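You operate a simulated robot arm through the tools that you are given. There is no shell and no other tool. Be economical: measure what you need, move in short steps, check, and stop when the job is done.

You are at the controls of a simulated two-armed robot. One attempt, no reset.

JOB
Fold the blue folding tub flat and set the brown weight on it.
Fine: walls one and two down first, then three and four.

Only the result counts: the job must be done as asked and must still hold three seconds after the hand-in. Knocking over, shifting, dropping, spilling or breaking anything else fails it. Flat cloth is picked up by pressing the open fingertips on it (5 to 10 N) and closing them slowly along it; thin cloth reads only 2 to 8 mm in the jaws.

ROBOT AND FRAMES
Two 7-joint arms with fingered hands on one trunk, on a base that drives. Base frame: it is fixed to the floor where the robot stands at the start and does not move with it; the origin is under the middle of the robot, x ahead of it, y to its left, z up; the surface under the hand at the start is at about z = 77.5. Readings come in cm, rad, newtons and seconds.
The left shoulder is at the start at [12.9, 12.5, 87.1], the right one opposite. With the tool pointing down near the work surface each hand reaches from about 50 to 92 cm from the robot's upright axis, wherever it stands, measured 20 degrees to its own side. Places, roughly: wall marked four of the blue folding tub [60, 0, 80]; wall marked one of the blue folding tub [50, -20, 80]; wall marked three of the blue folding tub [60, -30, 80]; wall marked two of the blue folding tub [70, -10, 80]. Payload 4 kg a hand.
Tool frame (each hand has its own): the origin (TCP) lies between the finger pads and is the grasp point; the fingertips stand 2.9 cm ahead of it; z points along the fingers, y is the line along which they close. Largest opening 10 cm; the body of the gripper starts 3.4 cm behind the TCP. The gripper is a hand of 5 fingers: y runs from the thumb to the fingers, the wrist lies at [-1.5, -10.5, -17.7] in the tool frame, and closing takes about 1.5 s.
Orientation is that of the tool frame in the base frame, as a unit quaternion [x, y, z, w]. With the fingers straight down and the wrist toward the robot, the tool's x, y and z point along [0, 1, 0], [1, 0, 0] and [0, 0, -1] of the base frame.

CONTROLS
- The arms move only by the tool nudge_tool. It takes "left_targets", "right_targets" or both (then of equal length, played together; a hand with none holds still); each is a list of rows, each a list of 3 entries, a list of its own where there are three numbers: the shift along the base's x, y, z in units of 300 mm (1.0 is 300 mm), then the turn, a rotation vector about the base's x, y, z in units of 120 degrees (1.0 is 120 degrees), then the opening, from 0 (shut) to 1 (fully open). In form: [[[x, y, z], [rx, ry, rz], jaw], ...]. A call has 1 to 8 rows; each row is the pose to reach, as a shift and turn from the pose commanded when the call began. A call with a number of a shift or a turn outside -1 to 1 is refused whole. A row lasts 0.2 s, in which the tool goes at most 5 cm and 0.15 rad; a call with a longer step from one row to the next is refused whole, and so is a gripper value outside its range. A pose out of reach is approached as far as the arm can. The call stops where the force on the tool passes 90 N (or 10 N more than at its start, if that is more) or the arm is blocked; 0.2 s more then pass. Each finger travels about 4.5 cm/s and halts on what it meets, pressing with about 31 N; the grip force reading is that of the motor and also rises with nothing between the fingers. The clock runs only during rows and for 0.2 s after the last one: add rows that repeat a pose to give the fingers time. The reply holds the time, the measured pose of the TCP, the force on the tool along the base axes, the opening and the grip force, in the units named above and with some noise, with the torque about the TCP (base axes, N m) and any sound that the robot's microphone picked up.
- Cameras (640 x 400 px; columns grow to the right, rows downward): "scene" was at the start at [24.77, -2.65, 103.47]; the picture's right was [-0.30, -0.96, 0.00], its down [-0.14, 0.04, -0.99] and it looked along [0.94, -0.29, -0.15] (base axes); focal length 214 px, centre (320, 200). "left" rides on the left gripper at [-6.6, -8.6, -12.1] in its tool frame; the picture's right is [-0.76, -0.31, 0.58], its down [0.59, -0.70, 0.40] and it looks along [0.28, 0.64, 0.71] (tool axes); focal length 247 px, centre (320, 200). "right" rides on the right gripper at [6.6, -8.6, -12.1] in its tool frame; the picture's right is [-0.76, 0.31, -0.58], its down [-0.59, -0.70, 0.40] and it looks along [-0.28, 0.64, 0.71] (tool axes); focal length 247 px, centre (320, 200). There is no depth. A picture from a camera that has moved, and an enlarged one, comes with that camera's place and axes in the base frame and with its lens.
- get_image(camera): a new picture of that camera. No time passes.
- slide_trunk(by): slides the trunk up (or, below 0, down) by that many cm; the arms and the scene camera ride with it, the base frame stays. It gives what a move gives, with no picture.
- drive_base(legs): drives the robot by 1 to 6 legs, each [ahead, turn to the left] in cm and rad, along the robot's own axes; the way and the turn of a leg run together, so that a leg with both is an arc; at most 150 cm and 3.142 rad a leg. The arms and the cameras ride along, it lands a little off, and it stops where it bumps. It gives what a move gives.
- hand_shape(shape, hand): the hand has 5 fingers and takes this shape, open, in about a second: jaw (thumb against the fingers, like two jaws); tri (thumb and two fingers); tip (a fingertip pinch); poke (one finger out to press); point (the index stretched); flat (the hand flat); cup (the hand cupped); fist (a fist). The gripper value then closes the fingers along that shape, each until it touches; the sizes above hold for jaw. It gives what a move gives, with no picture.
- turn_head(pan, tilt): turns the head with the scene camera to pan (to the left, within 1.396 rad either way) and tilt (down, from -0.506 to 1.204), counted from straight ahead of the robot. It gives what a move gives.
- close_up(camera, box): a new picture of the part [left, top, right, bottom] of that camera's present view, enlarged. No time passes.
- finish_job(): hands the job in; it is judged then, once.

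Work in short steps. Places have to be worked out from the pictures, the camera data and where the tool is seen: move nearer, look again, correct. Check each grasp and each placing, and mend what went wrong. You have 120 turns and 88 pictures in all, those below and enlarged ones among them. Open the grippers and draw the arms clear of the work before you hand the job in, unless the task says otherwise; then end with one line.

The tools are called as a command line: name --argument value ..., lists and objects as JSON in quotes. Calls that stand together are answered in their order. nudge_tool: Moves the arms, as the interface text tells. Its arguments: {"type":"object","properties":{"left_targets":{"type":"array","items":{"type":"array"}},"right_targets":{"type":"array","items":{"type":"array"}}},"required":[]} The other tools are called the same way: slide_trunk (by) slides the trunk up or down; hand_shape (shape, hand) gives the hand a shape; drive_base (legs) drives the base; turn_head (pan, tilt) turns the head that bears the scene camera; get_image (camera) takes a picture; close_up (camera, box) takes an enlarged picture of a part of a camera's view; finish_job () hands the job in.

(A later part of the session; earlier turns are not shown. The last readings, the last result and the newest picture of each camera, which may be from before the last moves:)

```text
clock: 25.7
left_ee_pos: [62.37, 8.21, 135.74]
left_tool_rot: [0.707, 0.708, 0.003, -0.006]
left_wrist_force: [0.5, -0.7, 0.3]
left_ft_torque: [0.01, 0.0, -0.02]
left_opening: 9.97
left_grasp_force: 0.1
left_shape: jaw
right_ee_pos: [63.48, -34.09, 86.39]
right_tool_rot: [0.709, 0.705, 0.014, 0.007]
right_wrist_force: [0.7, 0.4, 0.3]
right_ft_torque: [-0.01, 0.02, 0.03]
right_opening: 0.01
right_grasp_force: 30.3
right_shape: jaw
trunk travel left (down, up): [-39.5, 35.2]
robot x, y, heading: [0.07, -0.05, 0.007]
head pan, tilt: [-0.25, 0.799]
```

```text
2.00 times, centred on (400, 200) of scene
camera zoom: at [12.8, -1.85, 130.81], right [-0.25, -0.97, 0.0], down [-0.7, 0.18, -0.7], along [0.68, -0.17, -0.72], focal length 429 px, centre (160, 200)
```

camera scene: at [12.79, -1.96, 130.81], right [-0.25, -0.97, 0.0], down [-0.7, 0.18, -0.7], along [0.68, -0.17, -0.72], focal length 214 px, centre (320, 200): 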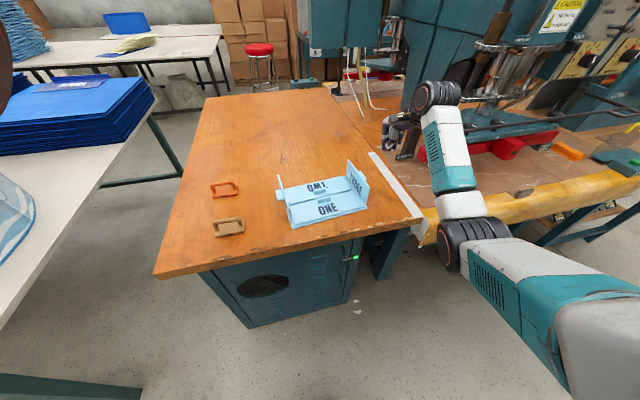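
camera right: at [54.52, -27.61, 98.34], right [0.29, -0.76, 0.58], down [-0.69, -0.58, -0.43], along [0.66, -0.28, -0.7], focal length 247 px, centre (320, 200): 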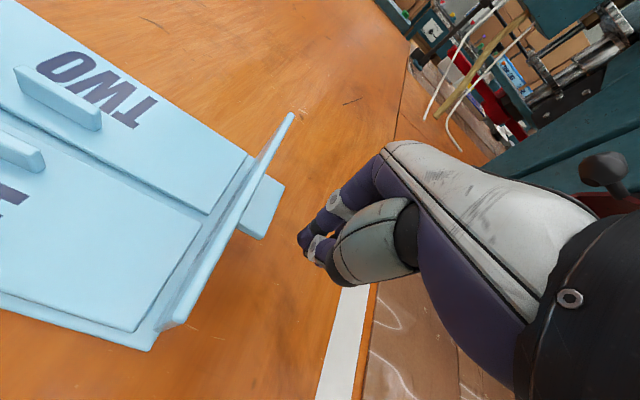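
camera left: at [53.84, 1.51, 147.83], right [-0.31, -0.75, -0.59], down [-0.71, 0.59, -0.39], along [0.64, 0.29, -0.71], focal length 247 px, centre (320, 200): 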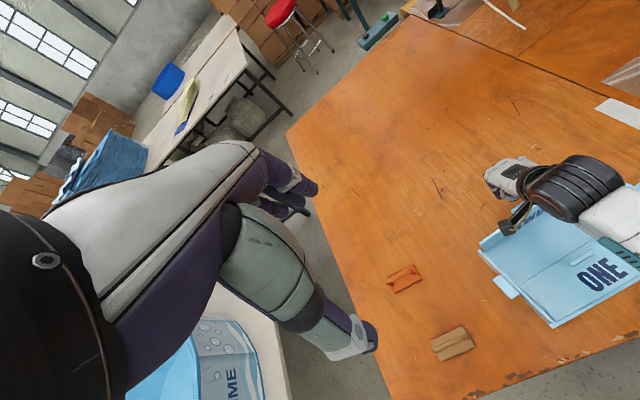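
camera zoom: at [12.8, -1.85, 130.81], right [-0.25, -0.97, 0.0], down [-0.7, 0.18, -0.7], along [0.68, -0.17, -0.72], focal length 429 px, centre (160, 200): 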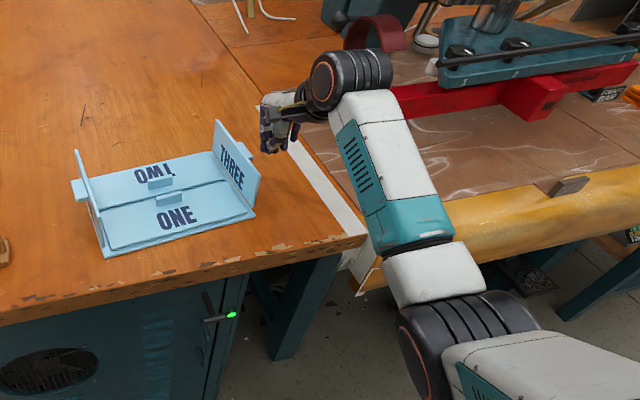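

Aligned with the tab. Push +y to tilt wall three inward.

nudge_tool --right_targets '[[[0, 0.06, 0], [0, 0, 0], 0], [[0, 0.12, 0], [0, 0, 0], 0], [[0, 0.18, 0], [0, 0, 0], 0], [[-0.01, 0.24, 0], [0, 0, 0], 0]]'

get_image --camera "right"

close_up --camera "scene" --box '[240, 120, 440, 260]'

```text
clock: 26.7
left_ee_pos: [62.34, 8.25, 135.83]
left_tool_rot: [0.706, 0.708, 0.003, -0.006]
left_wrist_force: [-0.1, 0.3, 0.5]
left_ft_torque: [0.03, 0.01, 0.0]
left_opening: 9.99
left_grasp_force: 0.0
left_shape: jaw
right_ee_pos: [63.17, -26.95, 86.43]
right_tool_rot: [0.708, 0.706, 0.016, 0.007]
right_wrist_force: [0.1, -0.2, -0.5]
right_ft_torque: [-0.03, -0.03, -0.01]
right_opening: 0.0
right_grasp_force: 31.1
right_shape: jaw
trunk travel left (down, up): [-39.5, 35.2]
robot x, y, heading: [-0.16, -0.32, 0.005]
head pan, tilt: [-0.25, 0.799]
```

```text
51 pictures are left
camera right: at [54.32, -20.46, 98.47], right [0.29, -0.76, 0.58], down [-0.69, -0.58, -0.43], along [0.66, -0.28, -0.7], focal length 247 px, centre (320, 200)
```

right: 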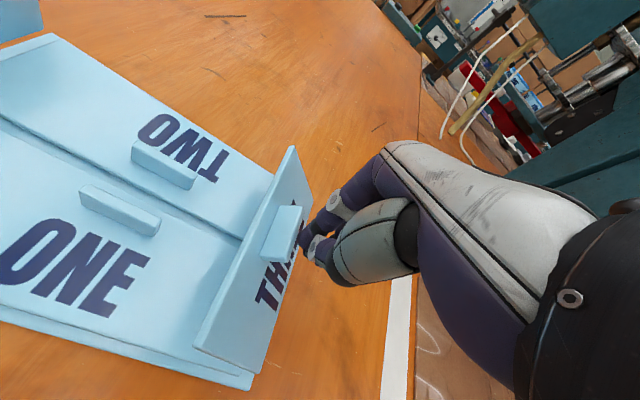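

```text
2.86 times, centred on (340, 190) of scene
camera zoom: at [12.79, -1.85, 130.81], right [-0.25, -0.97, 0.0], down [-0.7, 0.18, -0.7], along [0.68, -0.17, -0.72], focal length 613 px, centre (263, 229)
```

zoom: 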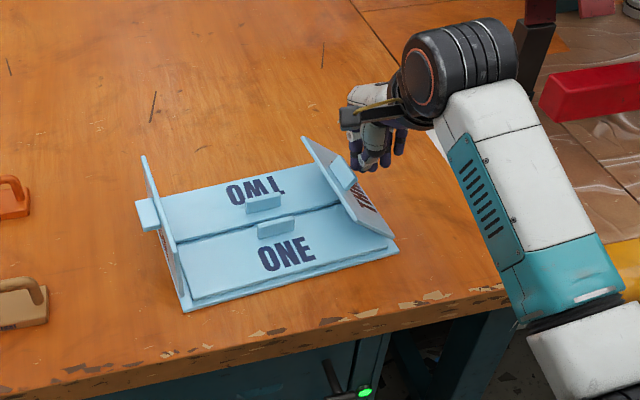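

Wall three is swinging in. Continue +y and then down.

nudge_tool --right_targets '[[[0, 0.06, 0], [0, 0, 0], 0], [[0, 0.1, -0.02], [0, 0, 0], 0], [[0, 0.13, -0.05], [0, 0, 0], 0], [[0, 0.13, -0.08], [0, 0, 0], 0], [[0, 0.13, -0.11], [0, 0, 0], 0]]'

get_image --camera "right"

close_up --camera "scene" --box '[240, 120, 440, 260]'

```text
clock: 27.9
left_ee_pos: [62.14, 8.28, 135.88]
left_tool_rot: [0.706, 0.708, 0.003, -0.005]
left_wrist_force: [0.0, 0.3, 1.1]
left_ft_torque: [-0.01, 0.02, -0.04]
left_opening: 10.01
left_grasp_force: 0.1
left_shape: jaw
right_ee_pos: [63.35, -23.07, 84.12]
right_tool_rot: [0.708, 0.706, 0.021, 0.012]
right_wrist_force: [-0.1, 0.7, 26.8]
right_ft_torque: [0.13, -0.2, 0.02]
right_opening: 0.0
right_grasp_force: 30.9
right_shape: jaw
trunk travel left (down, up): [-39.5, 35.2]
robot x, y, heading: [-0.53, 0.17, -0.001]
head pan, tilt: [-0.25, 0.799]
```

```text
49 pictures are left
camera right: at [54.19, -16.56, 95.86], right [0.28, -0.76, 0.58], down [-0.69, -0.58, -0.44], along [0.67, -0.28, -0.69], focal length 247 px, centre (320, 200)
```

right: 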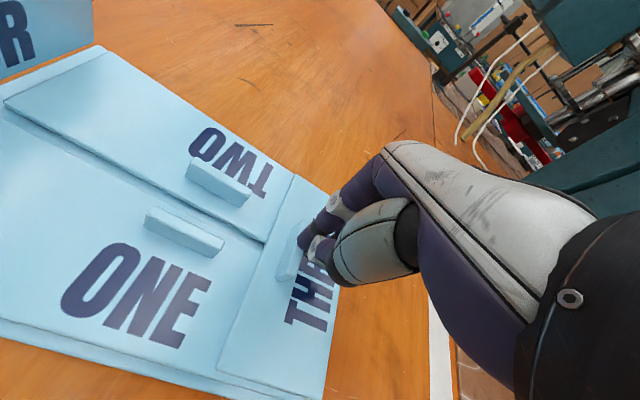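

```text
2.86 times, centred on (340, 190) of scene
camera zoom: at [12.54, -1.79, 130.89], right [-0.25, -0.97, 0.0], down [-0.69, 0.18, -0.7], along [0.68, -0.17, -0.72], focal length 613 px, centre (263, 229)
```

zoom: 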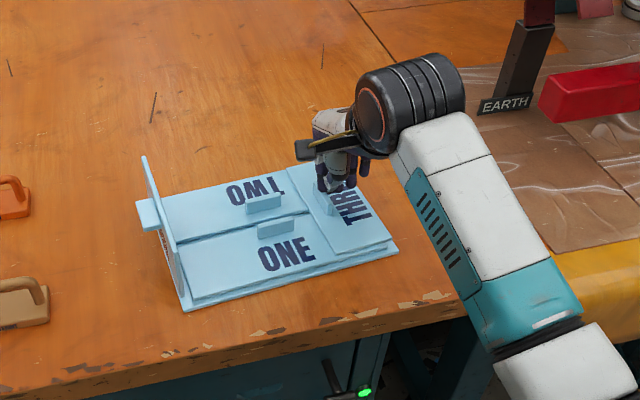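

Wall three is down (27 N pressed). I lift the right hand and bring it back right-rear, while shutting and bringing down the left hand toward wall four.

nudge_tool --right_targets '[[[0, 0, 0.1], [0, 0, 0], 0], [[0, 0, 0.25], [0, 0, 0], 0], [[0, -0.05, 0.4], [0, 0, 0], 0], [[0, -0.2, 0.42], [0, 0, 0], 0], [[0, -0.35, 0.42], [0, 0, 0], 0], [[-0.05, -0.48, 0.42], [0, 0, 0], 0], [[-0.1, -0.55, 0.42], [0, 0, 0], 0], [[-0.1, -0.55, 0.42], [0, 0, 0], 0]]' --left_targets '[[[0, 0, 0], [0, 0, 0], 0.6], [[0.03, 0, -0.1], [0, 0, 0], 0.2], [[0.06, 0, -0.25], [0, 0, 0], 0], [[0.1, 0, -0.4], [0, 0, 0], 0], [[0.13, 0, -0.55], [0, 0, 0], 0], [[0.13, 0, -0.7], [0, 0, 0], 0], [[0.13, 0, -0.85], [0, 0, 0], 0], [[0.13, 0, -1.0], [0, 0, 0], 0]]'

get_image --camera "scene"

get_image --camera "left"

```text
clock: 29.7
left_ee_pos: [66.09, 8.39, 105.66]
left_tool_rot: [0.707, 0.708, 0.002, -0.007]
left_wrist_force: [-0.1, 0.4, 0.0]
left_ft_torque: [0.0, -0.03, -0.01]
left_opening: 0.0
left_grasp_force: 31.0
left_shape: jaw
right_ee_pos: [60.23, -39.71, 95.77]
right_tool_rot: [0.708, 0.706, 0.014, 0.006]
right_wrist_force: [0.1, -0.2, 0.0]
right_ft_torque: [0.01, 0.01, 0.0]
right_opening: 0.0
right_grasp_force: 31.2
right_shape: jaw
trunk travel left (down, up): [-39.5, 35.2]
robot x, y, heading: [0.14, 0.13, -0.006]
head pan, tilt: [-0.25, 0.799]
```

```text
47 pictures are left
camera scene: at [12.83, -1.87, 130.81], right [-0.25, -0.97, 0.0], down [-0.7, 0.18, -0.7], along [0.68, -0.17, -0.72], focal length 214 px, centre (320, 200)
```

scene: 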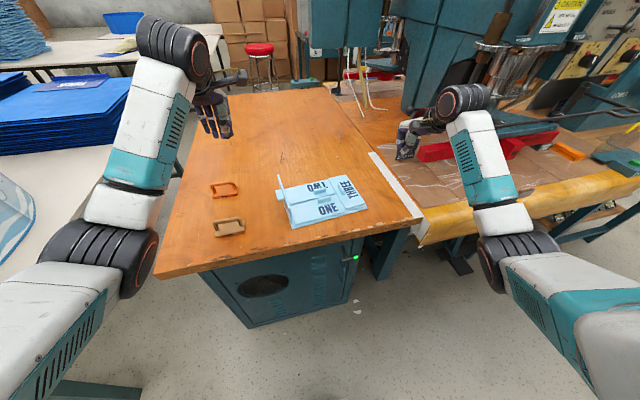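

```text
46 pictures are left
camera left: at [57.65, 1.63, 117.68], right [-0.31, -0.75, -0.58], down [-0.71, 0.59, -0.39], along [0.64, 0.29, -0.71], focal length 247 px, centre (320, 200)
```

left: 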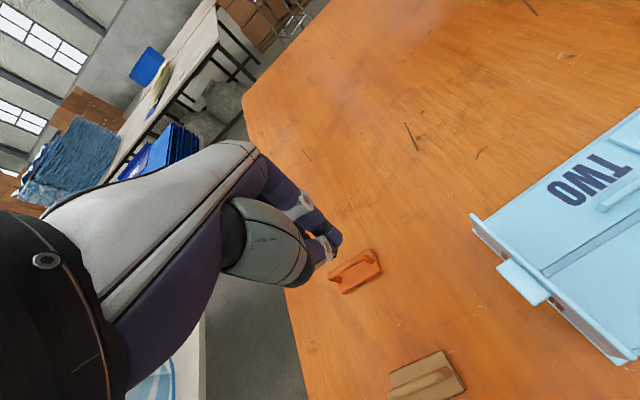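

Wall four's tab centre is at (61.5,-1.5), outer edge y≈-0.5; both weights lie at y>10. I lower the left hand at (65,6.8), between them and the wall.

nudge_tool --left_targets '[[[-0.02, -0.03, -0.15], [0, 0, 0], 0], [[-0.04, -0.05, -0.3], [0, 0, 0], 0], [[-0.05, -0.06, -0.45], [0, 0, 0], 0], [[-0.05, -0.06, -0.55], [0, 0, 0], 0], [[-0.05, -0.06, -0.63], [0, 0, 0], 0], [[-0.05, -0.06, -0.63], [0, 0, 0], 0]]'

get_image --camera "left"

get_image --camera "scene"

```text
clock: 31.1
left_ee_pos: [64.75, 6.5, 86.82]
left_tool_rot: [0.706, 0.708, 0.002, -0.007]
left_wrist_force: [0.2, 0.2, -0.6]
left_ft_torque: [0.04, 0.01, 0.02]
left_opening: 0.01
left_grasp_force: 31.0
left_shape: jaw
right_ee_pos: [60.22, -39.55, 95.75]
right_tool_rot: [0.709, 0.705, 0.014, 0.007]
right_wrist_force: [-0.1, -1.2, 0.8]
right_ft_torque: [0.0, 0.0, 0.0]
right_opening: 0.01
right_grasp_force: 31.5
right_shape: jaw
trunk travel left (down, up): [-39.5, 35.2]
robot x, y, heading: [-0.16, -0.03, 0.002]
head pan, tilt: [-0.25, 0.799]
```

```text
45 pictures are left
camera left: at [56.3, -0.27, 98.91], right [-0.31, -0.75, -0.59], down [-0.71, 0.59, -0.39], along [0.64, 0.29, -0.71], focal length 247 px, centre (320, 200)
```

left: 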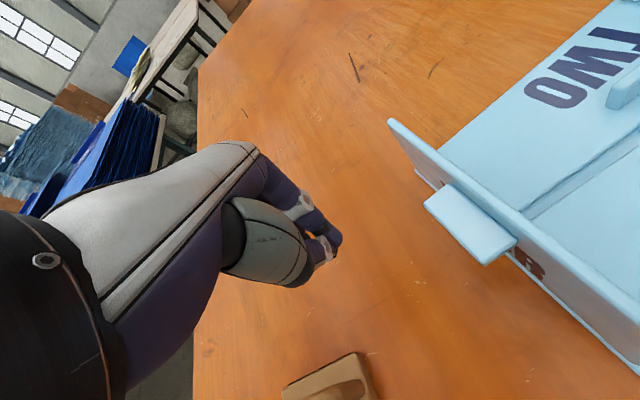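

```text
44 pictures are left
camera scene: at [12.79, -1.89, 130.81], right [-0.25, -0.97, 0.0], down [-0.7, 0.18, -0.7], along [0.68, -0.17, -0.72], focal length 214 px, centre (320, 200)
```

scene: 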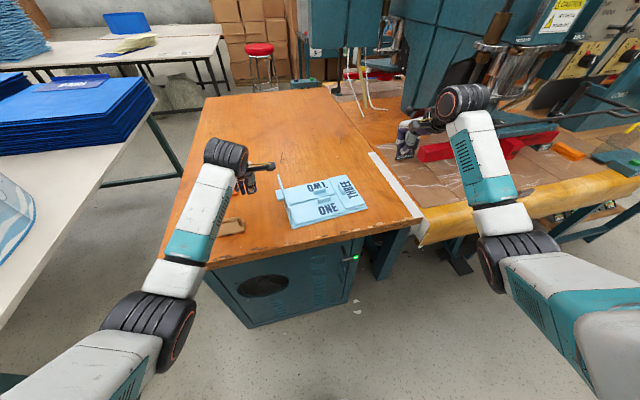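

Clear. Push in -y at x≈63 to tilt wall four inward.

nudge_tool --left_targets '[[[-0.03, -0.06, 0], [0, 0, 0], 0], [[-0.05, -0.12, 0], [0, 0, 0], 0], [[-0.05, -0.18, 0], [0, 0, 0], 0], [[-0.05, -0.24, 0], [0, 0, 0], 0], [[-0.05, -0.3, 0], [0, 0, 0], 0]]'

get_image --camera "left"

close_up --camera "scene" --box '[200, 120, 400, 260]'

```text
clock: 32.3
left_ee_pos: [63.15, -2.58, 86.61]
left_tool_rot: [0.707, 0.707, 0.003, -0.006]
left_wrist_force: [0.4, 0.2, -0.4]
left_ft_torque: [-0.02, 0.02, 0.03]
left_opening: 0.0
left_grasp_force: 31.1
left_shape: jaw
right_ee_pos: [60.35, -39.74, 95.67]
right_tool_rot: [0.708, 0.706, 0.015, 0.007]
right_wrist_force: [0.0, -0.7, 0.5]
right_ft_torque: [0.02, 0.0, 0.0]
right_opening: 0.0
right_grasp_force: 31.0
right_shape: jaw
trunk travel left (down, up): [-39.5, 35.2]
robot x, y, heading: [-0.07, -0.08, 0.007]
head pan, tilt: [-0.25, 0.799]
```

```text
43 pictures are left
camera left: at [54.68, -9.36, 98.85], right [-0.31, -0.75, -0.58], down [-0.71, 0.59, -0.39], along [0.64, 0.29, -0.71], focal length 247 px, centre (320, 200)
```

left: 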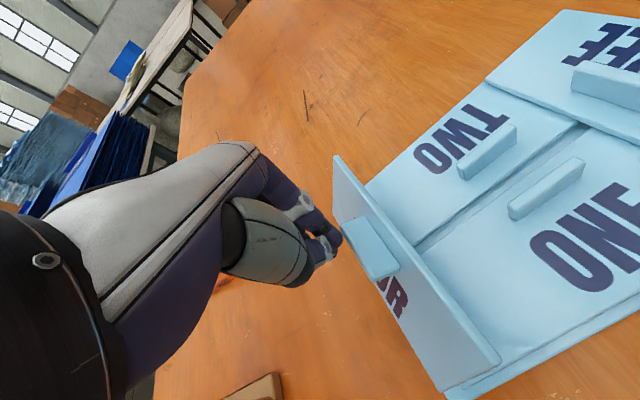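

```text
2.86 times, centred on (300, 190) of scene
camera zoom: at [12.79, -1.92, 130.81], right [-0.25, -0.97, 0.0], down [-0.7, 0.18, -0.7], along [0.68, -0.17, -0.72], focal length 613 px, centre (377, 229)
```

zoom: 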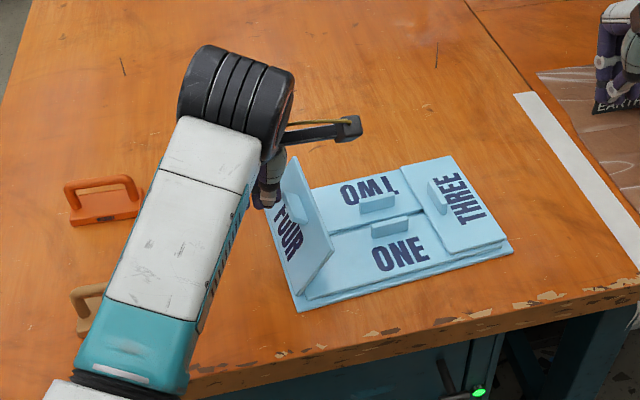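

Wall four is swinging in. I follow through and down.

nudge_tool --left_targets '[[[-0.01, -0.06, 0], [0, 0, 0], 0], [[-0.02, -0.12, 0], [0, 0, 0], 0], [[-0.02, -0.17, -0.02], [0, 0, 0], 0], [[-0.02, -0.19, -0.05], [0, 0, 0], 0], [[-0.02, -0.19, -0.08], [0, 0, 0], 0], [[-0.02, -0.19, -0.11], [0, 0, 0], 0]]'

get_image --camera "left"

close_up --camera "scene" --box '[200, 120, 400, 260]'

```text
clock: 33.7
left_ee_pos: [62.58, -8.49, 84.28]
left_tool_rot: [0.708, 0.707, 0.007, 0.001]
left_wrist_force: [-8.1, 5.0, 33.0]
left_ft_torque: [0.11, 0.29, 0.0]
left_opening: 0.01
left_grasp_force: 31.2
left_shape: jaw
right_ee_pos: [60.03, -39.59, 96.08]
right_tool_rot: [0.708, 0.706, 0.016, 0.008]
right_wrist_force: [-0.3, 0.6, 0.2]
right_ft_torque: [-0.01, -0.01, 0.0]
right_opening: 0.04
right_grasp_force: 30.7
right_shape: jaw
trunk travel left (down, up): [-39.5, 35.2]
robot x, y, heading: [-0.26, -0.09, -0.0]
head pan, tilt: [-0.25, 0.799]
```

```text
41 pictures are left
camera left: at [53.98, -15.04, 96.38], right [-0.3, -0.75, -0.59], down [-0.7, 0.59, -0.4], along [0.65, 0.29, -0.7], focal length 247 px, centre (320, 200)
```

left: 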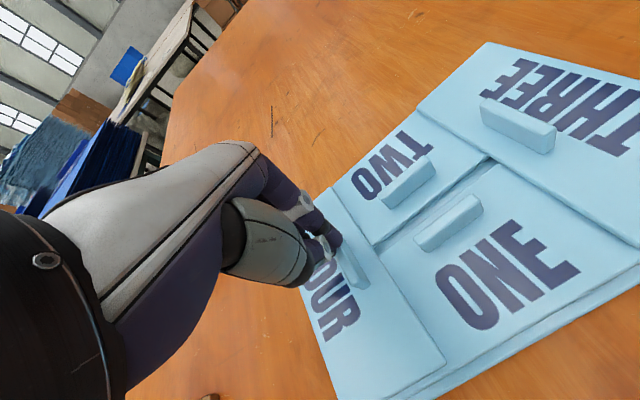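

```text
2.86 times, centred on (300, 190) of scene
camera zoom: at [12.4, -1.81, 130.92], right [-0.25, -0.97, 0.0], down [-0.69, 0.18, -0.7], along [0.68, -0.17, -0.71], focal length 613 px, centre (377, 229)
```

zoom: 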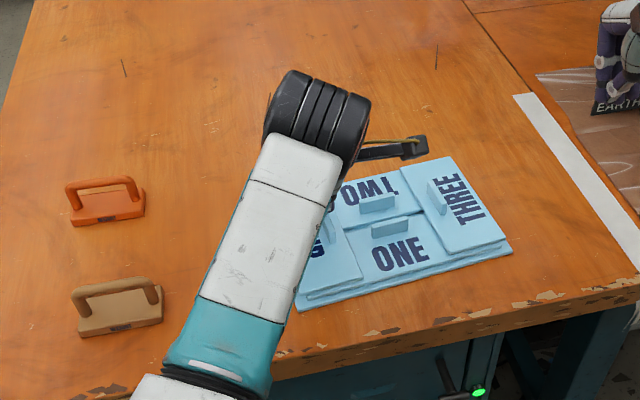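

All four walls are down (33 N pressed). I lift the left hand straight up, then move toward the brown weight while opening.

nudge_tool --left_targets '[[[0, 0, 0.1], [0, 0, 0], 0], [[0, 0, 0.25], [0, 0, 0], 0], [[0, 0.03, 0.4], [0, 0, 0], 0], [[-0.02, 0.17, 0.44], [0, 0, 0], 0.2], [[-0.05, 0.32, 0.44], [0, 0, 0], 0.4], [[-0.1, 0.46, 0.44], [0, 0, 0], 0.6], [[-0.15, 0.6, 0.44], [0, 0, 0], 0.6], [[-0.18, 0.74, 0.44], [0, 0, 0], 0.6]]'

get_image --camera "left"

close_up --camera "scene" --box '[190, 120, 400, 260]'

```text
clock: 35.5
left_ee_pos: [57.05, 14.01, 97.02]
left_tool_rot: [0.707, 0.707, 0.002, -0.006]
left_wrist_force: [-0.2, 0.9, 1.2]
left_ft_torque: [0.0, 0.02, 0.03]
left_opening: 5.97
left_grasp_force: 0.0
left_shape: jaw
right_ee_pos: [60.23, -39.58, 95.81]
right_tool_rot: [0.709, 0.705, 0.013, 0.007]
right_wrist_force: [-0.5, 0.1, 0.3]
right_ft_torque: [0.01, 0.0, 0.01]
right_opening: 0.0
right_grasp_force: 31.3
right_shape: jaw
trunk travel left (down, up): [-39.5, 35.2]
robot x, y, heading: [0.01, 0.05, -0.002]
head pan, tilt: [-0.25, 0.799]
```

```text
39 pictures are left
camera left: at [48.61, 7.28, 109.1], right [-0.31, -0.75, -0.58], down [-0.71, 0.59, -0.39], along [0.64, 0.29, -0.71], focal length 247 px, centre (320, 200)
```

left: 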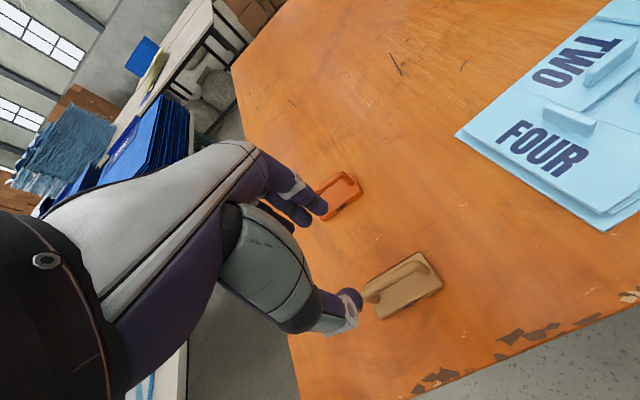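

```text
2.86 times, centred on (295, 190) of scene
camera zoom: at [12.78, -1.83, 130.82], right [-0.25, -0.97, 0.0], down [-0.7, 0.18, -0.7], along [0.68, -0.17, -0.72], focal length 613 px, centre (391, 229)
```

zoom: 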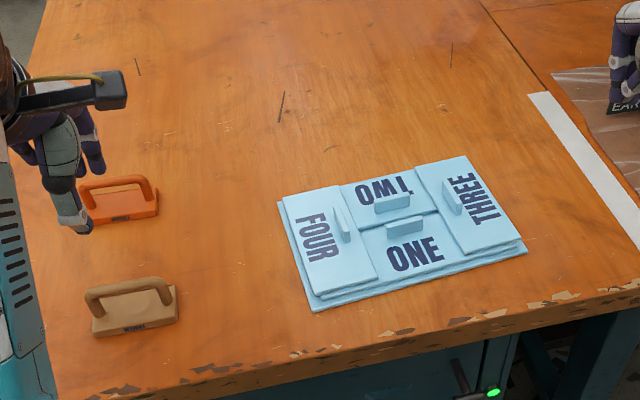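

Brown weight: base centre ≈(56.9,14.3), handle bar along y at x≈57, z≈82.5–83.5. The left hand is right above; I lower to TCP z≈83.5, straddling the bar.

nudge_tool --left_targets '[[[0, 0.01, -0.12], [0, 0, 0], 0.6], [[0, 0.01, -0.24], [0, 0, 0], 0.6], [[0, 0.01, -0.33], [0, 0, 0], 0.6], [[0, 0.01, -0.36], [0, 0, 0], 0.6]]'

get_image --camera "left"

close_up --camera "scene" --box '[180, 160, 300, 260]'

```text
clock: 36.5
left_ee_pos: [57.24, 14.25, 86.11]
left_tool_rot: [0.707, 0.707, 0.003, -0.006]
left_wrist_force: [0.7, 0.4, 0.2]
left_ft_torque: [0.03, -0.03, -0.01]
left_opening: 5.99
left_grasp_force: 0.0
left_shape: jaw
right_ee_pos: [60.33, -39.68, 95.74]
right_tool_rot: [0.708, 0.706, 0.014, 0.007]
right_wrist_force: [-0.2, 0.7, -0.2]
right_ft_torque: [0.01, 0.03, 0.03]
right_opening: 0.0
right_grasp_force: 31.0
right_shape: jaw
trunk travel left (down, up): [-39.5, 35.2]
robot x, y, heading: [-0.18, -0.08, -0.003]
head pan, tilt: [-0.25, 0.799]
```

```text
37 pictures are left
camera left: at [48.74, 7.53, 98.11], right [-0.31, -0.75, -0.58], down [-0.71, 0.59, -0.39], along [0.64, 0.29, -0.71], focal length 247 px, centre (320, 200)
```

left: 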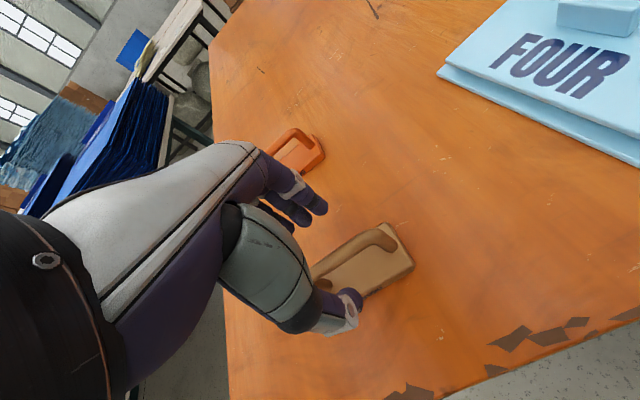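

```text
4.00 times, centred on (240, 210) of scene
camera zoom: at [12.79, -1.88, 130.81], right [-0.25, -0.97, 0.0], down [-0.7, 0.18, -0.7], along [0.68, -0.17, -0.72], focal length 858 px, centre (640, 160)
```

zoom: 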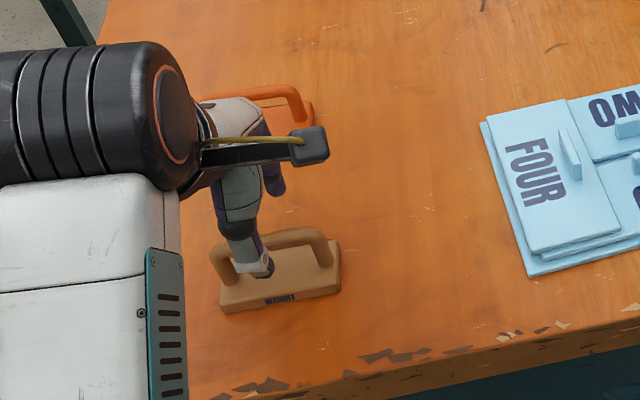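

The thumb is on the near side of the bar and fingers beyond it. Lower 2.7 cm more and close.

nudge_tool --left_targets '[[[0, -0.01, -0.05], [0, 0, 0], 0.6], [[0, -0.01, -0.09], [0, 0, 0], 0.6], [[0, -0.01, -0.09], [0, 0, 0], 0.6]]'

nudge_tool --left_targets '[[[0, 0, 0], [0, 0, 0], 0.4], [[0, 0, 0], [0, 0, 0], 0.2], [[0, 0, 0], [0, 0, 0], 0], [[0, 0, 0], [0, 0, 0], 0], [[0, 0, 0], [0, 0, 0], 0], [[0, 0, 0], [0, 0, 0], 0]]'

get_image --camera "left"

close_up --camera "scene" --box '[180, 160, 300, 260]'

```text
clock: 37.3
left_ee_pos: [57.26, 13.89, 83.32]
left_tool_rot: [0.707, 0.707, 0.003, -0.006]
left_wrist_force: [0.1, -0.1, 0.4]
left_ft_torque: [-0.01, 0.01, -0.02]
left_opening: 5.97
left_grasp_force: 0.1
left_shape: jaw
right_ee_pos: [60.25, -39.72, 95.74]
right_tool_rot: [0.708, 0.706, 0.014, 0.006]
right_wrist_force: [0.6, -0.1, -0.1]
right_ft_torque: [0.02, 0.01, 0.03]
right_opening: 0.0
right_grasp_force: 31.1
right_shape: jaw
trunk travel left (down, up): [-39.5, 35.2]
robot x, y, heading: [-0.14, -0.03, 0.0]
head pan, tilt: [-0.25, 0.799]
```

```text
clock: 38.7
left_ee_pos: [57.22, 13.93, 83.34]
left_tool_rot: [0.706, 0.708, 0.002, -0.006]
left_wrist_force: [-0.3, 0.3, -0.1]
left_ft_torque: [-0.03, 0.0, 0.03]
left_opening: 0.2
left_grasp_force: 31.3
left_shape: jaw
right_ee_pos: [60.28, -39.63, 95.64]
right_tool_rot: [0.708, 0.706, 0.014, 0.007]
right_wrist_force: [-0.4, 0.4, 0.3]
right_ft_torque: [-0.01, 0.02, 0.0]
right_opening: 0.0
right_grasp_force: 31.7
right_shape: jaw
trunk travel left (down, up): [-39.5, 35.2]
robot x, y, heading: [-0.11, -0.22, 0.006]
head pan, tilt: [-0.25, 0.799]
```

```text
35 pictures are left
camera left: at [48.76, 7.25, 95.34], right [-0.31, -0.75, -0.58], down [-0.71, 0.59, -0.39], along [0.64, 0.29, -0.71], focal length 247 px, centre (320, 200)
```

left: 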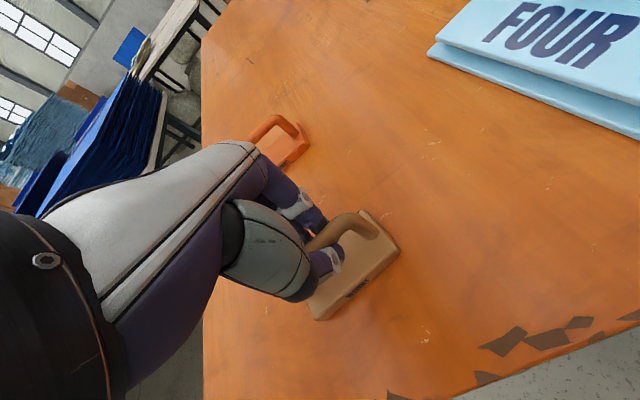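

```text
4.00 times, centred on (240, 210) of scene
camera zoom: at [12.83, -1.88, 130.81], right [-0.25, -0.97, 0.0], down [-0.7, 0.18, -0.7], along [0.68, -0.17, -0.72], focal length 858 px, centre (640, 160)
```

zoom: 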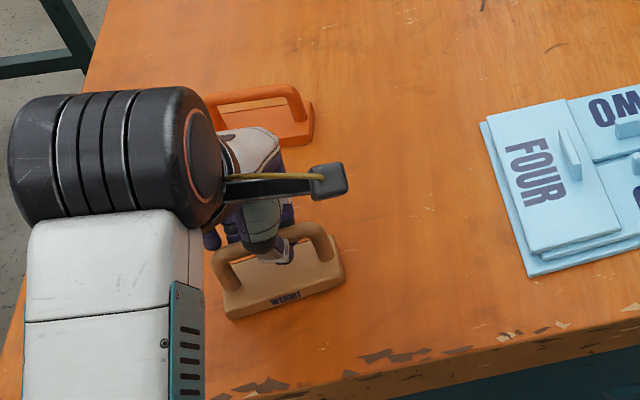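

Opening reads 0.2, so the fingers may have met below the bar (hooking it) rather than pinching it. I lift just 2 cm and look.

nudge_tool --left_targets '[[[0, 0, 0.03], [0, 0, 0], 0], [[0, 0, 0.06], [0, 0, 0], 0], [[0, 0, 0.08], [0, 0, 0], 0], [[0, 0, 0.08], [0, 0, 0], 0]]'

get_image --camera "left"

close_up --camera "scene" --box '[180, 160, 300, 260]'

```text
clock: 39.7
left_ee_pos: [57.09, 13.95, 85.65]
left_tool_rot: [0.706, 0.708, 0.002, -0.006]
left_wrist_force: [-0.7, -0.3, -4.4]
left_ft_torque: [-0.02, -0.03, 0.01]
left_opening: 0.18
left_grasp_force: 31.0
left_shape: jaw
right_ee_pos: [60.38, -39.62, 95.73]
right_tool_rot: [0.708, 0.706, 0.014, 0.007]
right_wrist_force: [-0.1, 0.1, -0.6]
right_ft_torque: [0.02, 0.02, 0.0]
right_opening: 0.01
right_grasp_force: 31.2
right_shape: jaw
trunk travel left (down, up): [-39.5, 35.2]
robot x, y, heading: [0.04, -0.3, -0.002]
head pan, tilt: [-0.25, 0.799]
```

```text
33 pictures are left
camera left: at [48.75, 7.18, 97.78], right [-0.31, -0.75, -0.58], down [-0.71, 0.59, -0.39], along [0.64, 0.29, -0.71], focal length 247 px, centre (320, 200)
```

left: 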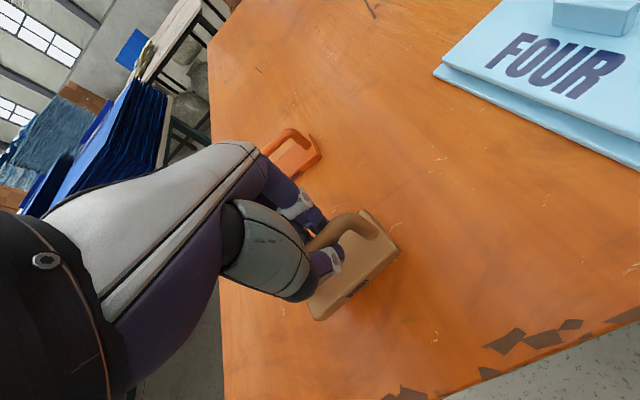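

```text
4.00 times, centred on (240, 210) of scene
camera zoom: at [12.82, -1.88, 130.81], right [-0.25, -0.97, 0.0], down [-0.7, 0.18, -0.7], along [0.68, -0.17, -0.72], focal length 858 px, centre (640, 160)
```

zoom: 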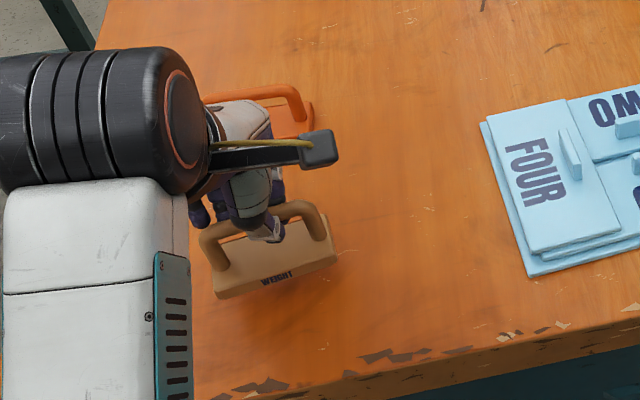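

The weight hangs level on the fingers (4.4 N, bottom ≈ TCP−5.8, yaw close to the tub's). The flat area on wall four between the front edge (x≈53.7) and its tab (x≈59.8) fits it: weight centre target (56.6,-8), so TCP (56.3,-8.8). I lift and carry it there high.

nudge_tool --left_targets '[[[0, 0, 0.12], [0, 0, 0], 0], [[0, 0, 0.24], [0, 0, 0], 0], [[0, -0.11, 0.27], [0, 0, 0], 0], [[0, -0.24, 0.27], [0, 0, 0], 0], [[0, -0.37, 0.27], [0, 0, 0], 0], [[-0.01, -0.5, 0.27], [0, 0, 0], 0], [[-0.02, -0.63, 0.27], [0, 0, 0], 0], [[-0.027, -0.758, 0.27], [0, 0, 0], 0]]'

nudge_tool --left_targets '[[[0, 0, -0.02], [0, 0, 0], 0], [[0, 0, -0.08], [0, 0, 0], 0], [[0, 0, -0.14], [0, 0, 0], 0], [[0, 0, -0.14], [0, 0, 0], 0]]'

get_image --camera "left"

close_up --camera "scene" --box '[240, 150, 390, 250]'

```text
clock: 41.5
left_ee_pos: [56.6, -7.73, 93.1]
left_tool_rot: [0.703, 0.711, 0.01, -0.014]
left_wrist_force: [-0.1, 0.3, -3.7]
left_ft_torque: [-0.01, 0.01, -0.01]
left_opening: 0.22
left_grasp_force: 31.3
left_shape: jaw
right_ee_pos: [60.39, -39.56, 95.79]
right_tool_rot: [0.708, 0.706, 0.014, 0.007]
right_wrist_force: [1.0, 0.0, -0.4]
right_ft_torque: [-0.01, 0.01, 0.0]
right_opening: 0.0
right_grasp_force: 31.0
right_shape: jaw
trunk travel left (down, up): [-39.5, 35.2]
robot x, y, heading: [0.11, -0.01, 0.0]
head pan, tilt: [-0.25, 0.799]
```

```text
clock: 42.5
left_ee_pos: [57.66, -7.01, 90.56]
left_tool_rot: [0.7, 0.714, 0.019, -0.004]
left_wrist_force: [0.9, 0.0, -4.0]
left_ft_torque: [-0.05, 0.03, 0.01]
left_opening: 0.22
left_grasp_force: 30.5
left_shape: jaw
right_ee_pos: [60.24, -39.74, 95.72]
right_tool_rot: [0.708, 0.706, 0.014, 0.007]
right_wrist_force: [-0.8, -0.2, -0.3]
right_ft_torque: [0.03, 0.01, -0.06]
right_opening: 0.0
right_grasp_force: 30.9
right_shape: jaw
trunk travel left (down, up): [-39.5, 35.2]
robot x, y, heading: [0.41, 0.15, 0.003]
head pan, tilt: [-0.25, 0.799]
```

```text
31 pictures are left
camera left: at [49.13, -14.15, 102.16], right [-0.28, -0.74, -0.61], down [-0.71, 0.59, -0.39], along [0.65, 0.32, -0.69], focal length 247 px, centre (320, 200)
```

left: 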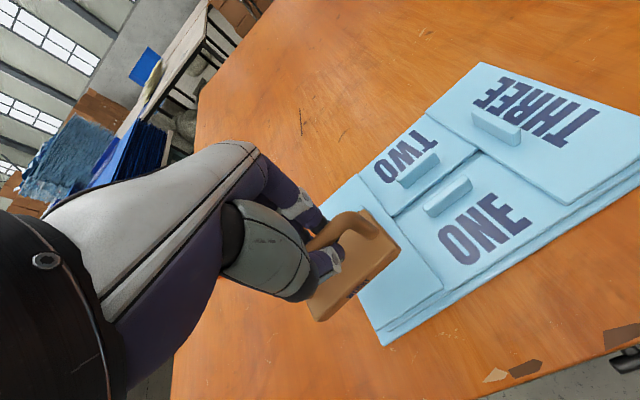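

```text
4.00 times, centred on (315, 200) of scene
camera zoom: at [12.82, -1.9, 130.81], right [-0.25, -0.97, 0.0], down [-0.7, 0.18, -0.7], along [0.68, -0.17, -0.72], focal length 858 px, centre (340, 200)
```

zoom: 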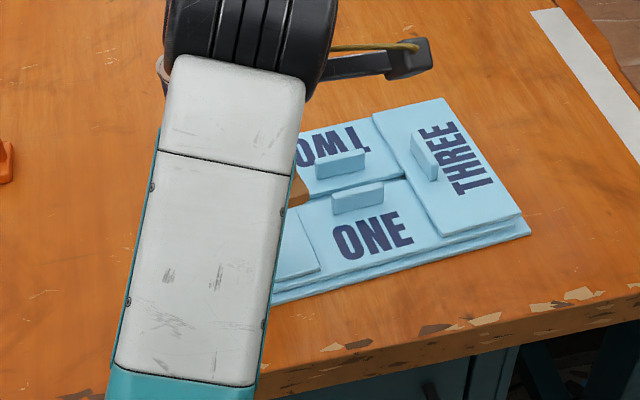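

The left arm is near its inner reach limit and drifts off the target. I raise slightly and drive the base back 12 cm for a better arm posture.

nudge_tool --left_targets '[[[0, 0, 0.08], [0, 0, 0], 0], [[0, 0, 0.16], [0, 0, 0], 0]]'

drive_base --legs '[[-12, 0]]'

get_image --camera "scene"

```text
clock: 43.1
left_ee_pos: [56.45, -8.08, 93.85]
left_tool_rot: [0.704, 0.71, 0.008, -0.013]
left_wrist_force: [0.3, -0.5, -4.0]
left_ft_torque: [-0.01, -0.01, 0.04]
left_opening: 0.21
left_grasp_force: 30.7
left_shape: jaw
right_ee_pos: [60.33, -39.7, 95.77]
right_tool_rot: [0.708, 0.706, 0.014, 0.006]
right_wrist_force: [0.1, -0.4, 0.2]
right_ft_torque: [-0.01, 0.02, 0.03]
right_opening: 0.01
right_grasp_force: 30.9
right_shape: jaw
trunk travel left (down, up): [-39.5, 35.2]
robot x, y, heading: [-0.04, 0.59, 0.002]
head pan, tilt: [-0.25, 0.799]
```

```text
clock: 44.3
left_ee_pos: [44.78, -7.97, 94.25]
left_tool_rot: [0.703, 0.711, 0.008, -0.011]
left_wrist_force: [0.0, 0.0, -3.8]
left_ft_torque: [-0.05, 0.01, -0.02]
left_opening: 0.2
left_grasp_force: 31.3
left_shape: jaw
right_ee_pos: [48.31, -39.56, 95.72]
right_tool_rot: [0.708, 0.706, 0.015, 0.008]
right_wrist_force: [0.0, 0.6, 0.7]
right_ft_torque: [0.0, 0.01, 0.03]
right_opening: 0.01
right_grasp_force: 30.9
right_shape: jaw
trunk travel left (down, up): [-39.5, 35.2]
robot x, y, heading: [-12.41, 0.01, 0.004]
head pan, tilt: [-0.25, 0.799]
```

```text
29 pictures are left
camera scene: at [0.79, -1.88, 130.82], right [-0.24, -0.97, 0.0], down [-0.7, 0.17, -0.7], along [0.68, -0.17, -0.72], focal length 214 px, centre (320, 200)
```

scene: 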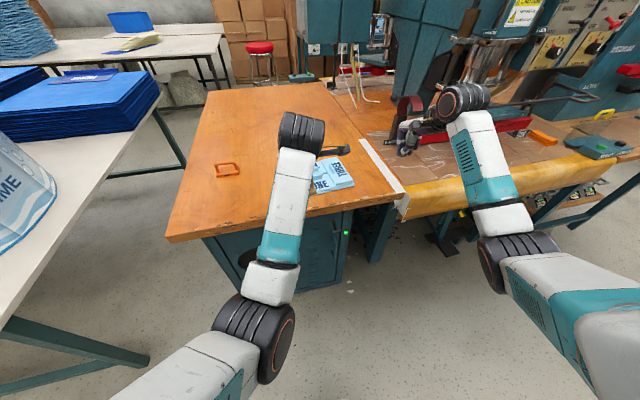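

Now move 12 cm forward at this height to be over the target again.

nudge_tool --left_targets '[[[0.13, 0, 0], [0, 0, 0], 0], [[0.26, 0, 0], [0, 0, 0], 0], [[0.39, 0, 0], [0, 0, 0], 0], [[0.39, 0, 0], [0, 0, 0], 0]]'

get_image --camera "left"

close_up --camera "scene" --box '[240, 120, 400, 240]'

```text
clock: 45.3
left_ee_pos: [56.36, -8.08, 94.16]
left_tool_rot: [0.703, 0.711, 0.007, -0.011]
left_wrist_force: [-0.2, -0.1, -4.1]
left_ft_torque: [-0.06, -0.02, 0.03]
left_opening: 0.22
left_grasp_force: 31.0
left_shape: jaw
right_ee_pos: [48.3, -39.64, 95.67]
right_tool_rot: [0.708, 0.706, 0.015, 0.008]
right_wrist_force: [-0.1, 0.1, 0.1]
right_ft_torque: [0.0, 0.0, -0.03]
right_opening: 0.0
right_grasp_force: 30.7
right_shape: jaw
trunk travel left (down, up): [-39.5, 35.2]
robot x, y, heading: [-12.51, -0.06, 0.002]
head pan, tilt: [-0.25, 0.799]
```

```text
28 pictures are left
camera left: at [47.92, -14.96, 106.1], right [-0.3, -0.75, -0.59], down [-0.71, 0.59, -0.38], along [0.63, 0.31, -0.71], focal length 247 px, centre (320, 200)
```

left: 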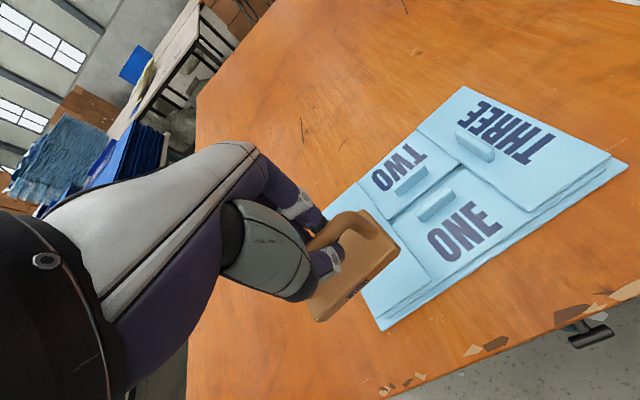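

```text
3.33 times, centred on (320, 180) of scene
camera zoom: at [0.87, -1.87, 130.81], right [-0.24, -0.97, 0.0], down [-0.7, 0.17, -0.7], along [0.68, -0.17, -0.72], focal length 715 px, centre (320, 267)
```

zoom: 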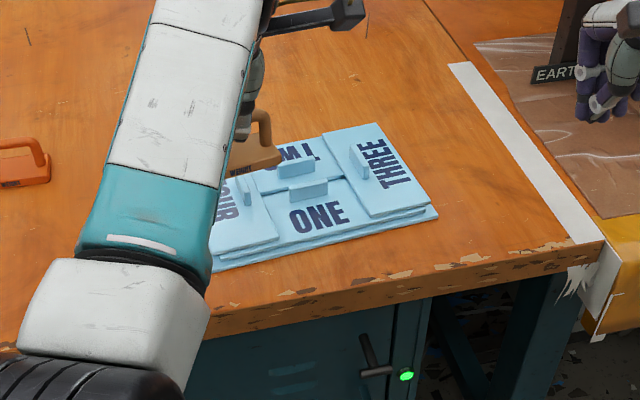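

On target again at (56.4,-8.1,94.2). I lower in steps to TCP ≈88.4 with a small y correction and check.

nudge_tool --left_targets '[[[0, -0.01, -0.08], [0, 0, 0], 0], [[0, -0.02, -0.15], [0, 0, 0], 0], [[0, -0.02, -0.19], [0, 0, 0], 0], [[0, -0.02, -0.19], [0, 0, 0], 0]]'

get_image --camera "left"

close_up --camera "scene" --box '[240, 120, 400, 240]'

```text
clock: 46.3
left_ee_pos: [56.32, -8.42, 88.42]
left_tool_rot: [0.704, 0.71, 0.007, -0.011]
left_wrist_force: [1.0, 0.4, -4.0]
left_ft_torque: [-0.03, -0.03, 0.0]
left_opening: 0.22
left_grasp_force: 30.3
left_shape: jaw
right_ee_pos: [48.42, -39.55, 95.71]
right_tool_rot: [0.707, 0.707, 0.014, 0.006]
right_wrist_force: [-1.2, -0.8, 0.2]
right_ft_torque: [0.01, 0.0, 0.01]
right_opening: 0.0
right_grasp_force: 31.2
right_shape: jaw
trunk travel left (down, up): [-39.5, 35.2]
robot x, y, heading: [-11.88, 0.1, 0.005]
head pan, tilt: [-0.25, 0.799]
```

```text
26 pictures are left
camera left: at [47.95, -15.45, 100.37], right [-0.3, -0.75, -0.59], down [-0.71, 0.59, -0.38], along [0.63, 0.31, -0.71], focal length 247 px, centre (320, 200)
```

left: 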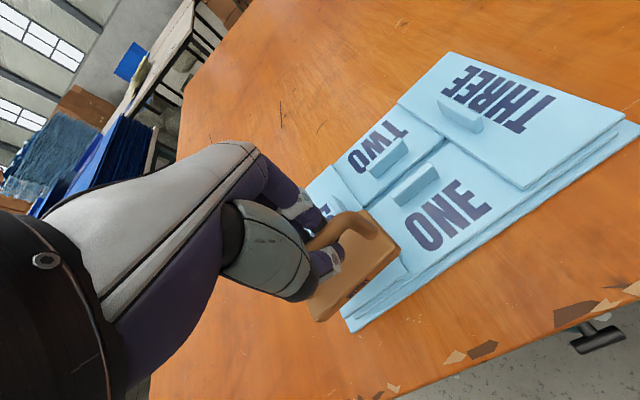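

```text
3.33 times, centred on (320, 180) of scene
camera zoom: at [0.88, -1.88, 130.81], right [-0.24, -0.97, 0.0], down [-0.7, 0.17, -0.7], along [0.68, -0.17, -0.72], focal length 715 px, centre (320, 267)
```

zoom: 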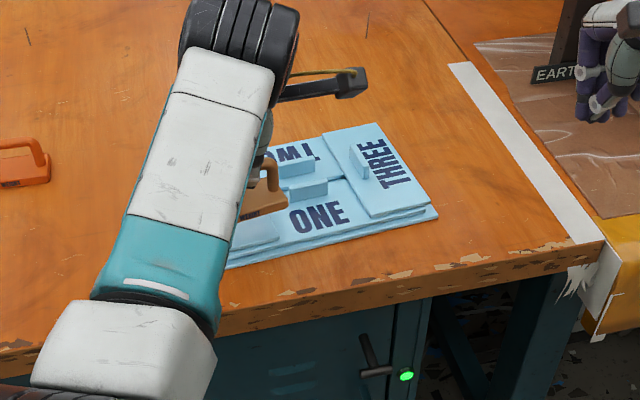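

The weight hovers over x 53.8–58.9, y −12…−4, clear of the tabs. Shift 3 mm forward and descend in small steps, looking for the weight to unload.

nudge_tool --left_targets '[[[0.01, 0, -0.03], [0, 0, 0], 0], [[0.01, 0, -0.06], [0, 0, 0], 0], [[0.01, 0, -0.06], [0, 0, 0], 0]]'

nudge_tool --left_targets '[[[0, 0, -0.015], [0, 0, 0], 0], [[0, 0, -0.025], [0, 0, 0], 0], [[0, 0, -0.025], [0, 0, 0], 0]]'

get_image --camera "left"

```text
clock: 47.1
left_ee_pos: [56.67, -8.59, 86.59]
left_tool_rot: [0.703, 0.711, 0.006, -0.011]
left_wrist_force: [0.4, -1.0, -4.2]
left_ft_torque: [-0.03, -0.01, 0.03]
left_opening: 0.19
left_grasp_force: 30.9
left_shape: jaw
right_ee_pos: [48.32, -39.6, 95.67]
right_tool_rot: [0.708, 0.707, 0.014, 0.006]
right_wrist_force: [0.8, 0.4, -0.6]
right_ft_torque: [0.0, 0.01, -0.01]
right_opening: 0.01
right_grasp_force: 31.4
right_shape: jaw
trunk travel left (down, up): [-39.5, 35.2]
robot x, y, heading: [-11.77, 0.07, 0.001]
head pan, tilt: [-0.25, 0.799]
```

```text
clock: 47.9
left_ee_pos: [56.69, -8.58, 85.85]
left_tool_rot: [0.704, 0.71, 0.007, -0.011]
left_wrist_force: [0.2, -0.4, -3.9]
left_ft_torque: [-0.05, -0.01, -0.03]
left_opening: 0.23
left_grasp_force: 31.2
left_shape: jaw
right_ee_pos: [48.38, -39.64, 95.66]
right_tool_rot: [0.708, 0.706, 0.014, 0.007]
right_wrist_force: [1.1, -0.1, 0.4]
right_ft_torque: [-0.02, -0.01, 0.0]
right_opening: 0.0
right_grasp_force: 30.7
right_shape: jaw
trunk travel left (down, up): [-39.5, 35.2]
robot x, y, heading: [-12.11, -0.15, 0.002]
head pan, tilt: [-0.25, 0.799]
```

```text
24 pictures are left
camera left: at [48.27, -15.5, 97.86], right [-0.3, -0.75, -0.59], down [-0.71, 0.59, -0.38], along [0.63, 0.31, -0.71], focal length 247 px, centre (320, 200)
```

left: 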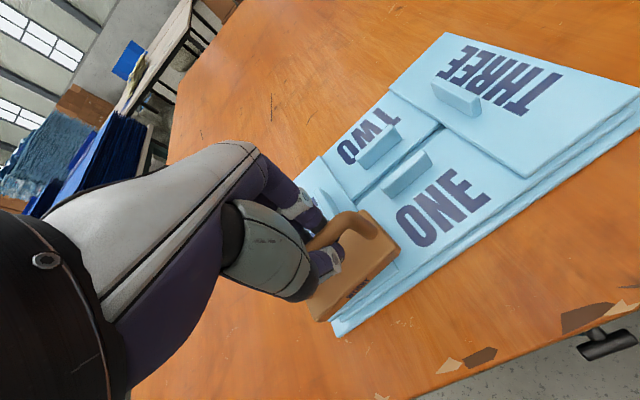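

Still hanging freely (≈4 N). Descend a little further.

nudge_tool --left_targets '[[[0, 0, -0.012], [0, 0, 0], 0], [[0, 0, -0.018], [0, 0, 0], 0], [[0, 0, -0.018], [0, 0, 0], 0]]'

```text
clock: 48.7
left_ee_pos: [56.71, -8.54, 85.43]
left_tool_rot: [0.703, 0.711, 0.007, -0.011]
left_wrist_force: [-0.5, 0.5, -3.7]
left_ft_torque: [-0.04, -0.02, -0.01]
left_opening: 0.23
left_grasp_force: 31.3
left_shape: jaw
right_ee_pos: [48.44, -39.63, 95.67]
right_tool_rot: [0.708, 0.706, 0.014, 0.007]
right_wrist_force: [0.3, -0.4, 0.4]
right_ft_torque: [0.04, -0.02, 0.01]
right_opening: 0.01
right_grasp_force: 31.1
right_shape: jaw
trunk travel left (down, up): [-39.5, 35.2]
robot x, y, heading: [-11.4, -0.16, 0.003]
head pan, tilt: [-0.25, 0.799]
```

nudge_tool --left_targets '[[[0, 0, -0.01], [0, 0, 0], 0], [[0, 0, -0.018], [0, 0, 0], 0], [[0, 0, -0.018], [0, 0, 0], 0]]'

get_image --camera "left"

close_up --camera "scene" --box '[240, 120, 400, 240]'

```text
clock: 49.5
left_ee_pos: [56.71, -8.55, 84.98]
left_tool_rot: [0.703, 0.711, 0.008, -0.01]
left_wrist_force: [-0.3, 0.6, 1.6]
left_ft_torque: [-0.01, -0.04, -0.03]
left_opening: 0.25
left_grasp_force: 31.2
left_shape: jaw
right_ee_pos: [48.42, -39.67, 95.84]
right_tool_rot: [0.708, 0.706, 0.014, 0.007]
right_wrist_force: [-0.2, -0.7, -0.2]
right_ft_torque: [-0.02, 0.0, 0.01]
right_opening: 0.02
right_grasp_force: 31.3
right_shape: jaw
trunk travel left (down, up): [-39.5, 35.2]
robot x, y, heading: [-11.91, -0.29, 0.001]
head pan, tilt: [-0.25, 0.799]
```

```text
23 pictures are left
camera left: at [48.29, -15.49, 96.97], right [-0.3, -0.75, -0.6], down [-0.71, 0.59, -0.38], along [0.64, 0.31, -0.71], focal length 247 px, centre (320, 200)
```

left: 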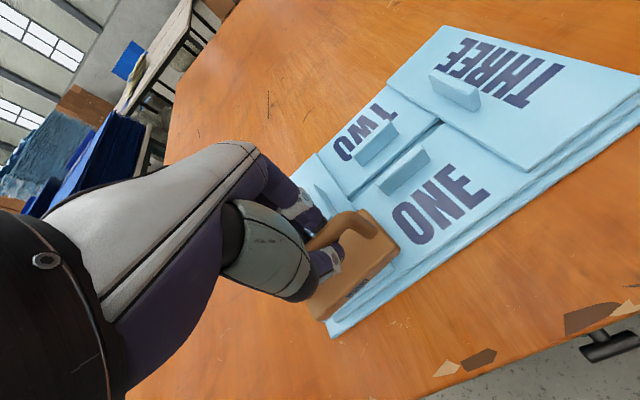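

```text
3.33 times, centred on (320, 180) of scene
camera zoom: at [0.81, -1.87, 130.82], right [-0.24, -0.97, 0.0], down [-0.7, 0.17, -0.7], along [0.68, -0.17, -0.72], focal length 715 px, centre (320, 267)
```

zoom: 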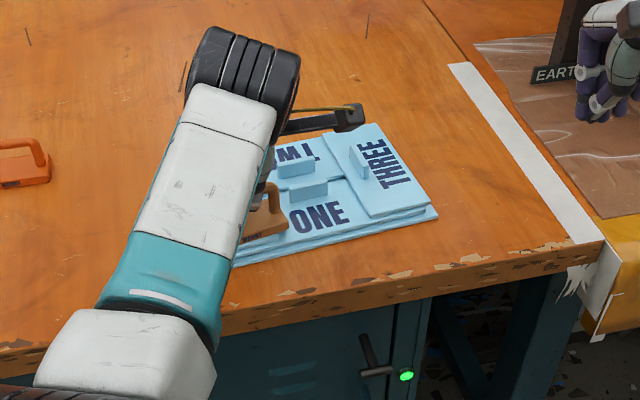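

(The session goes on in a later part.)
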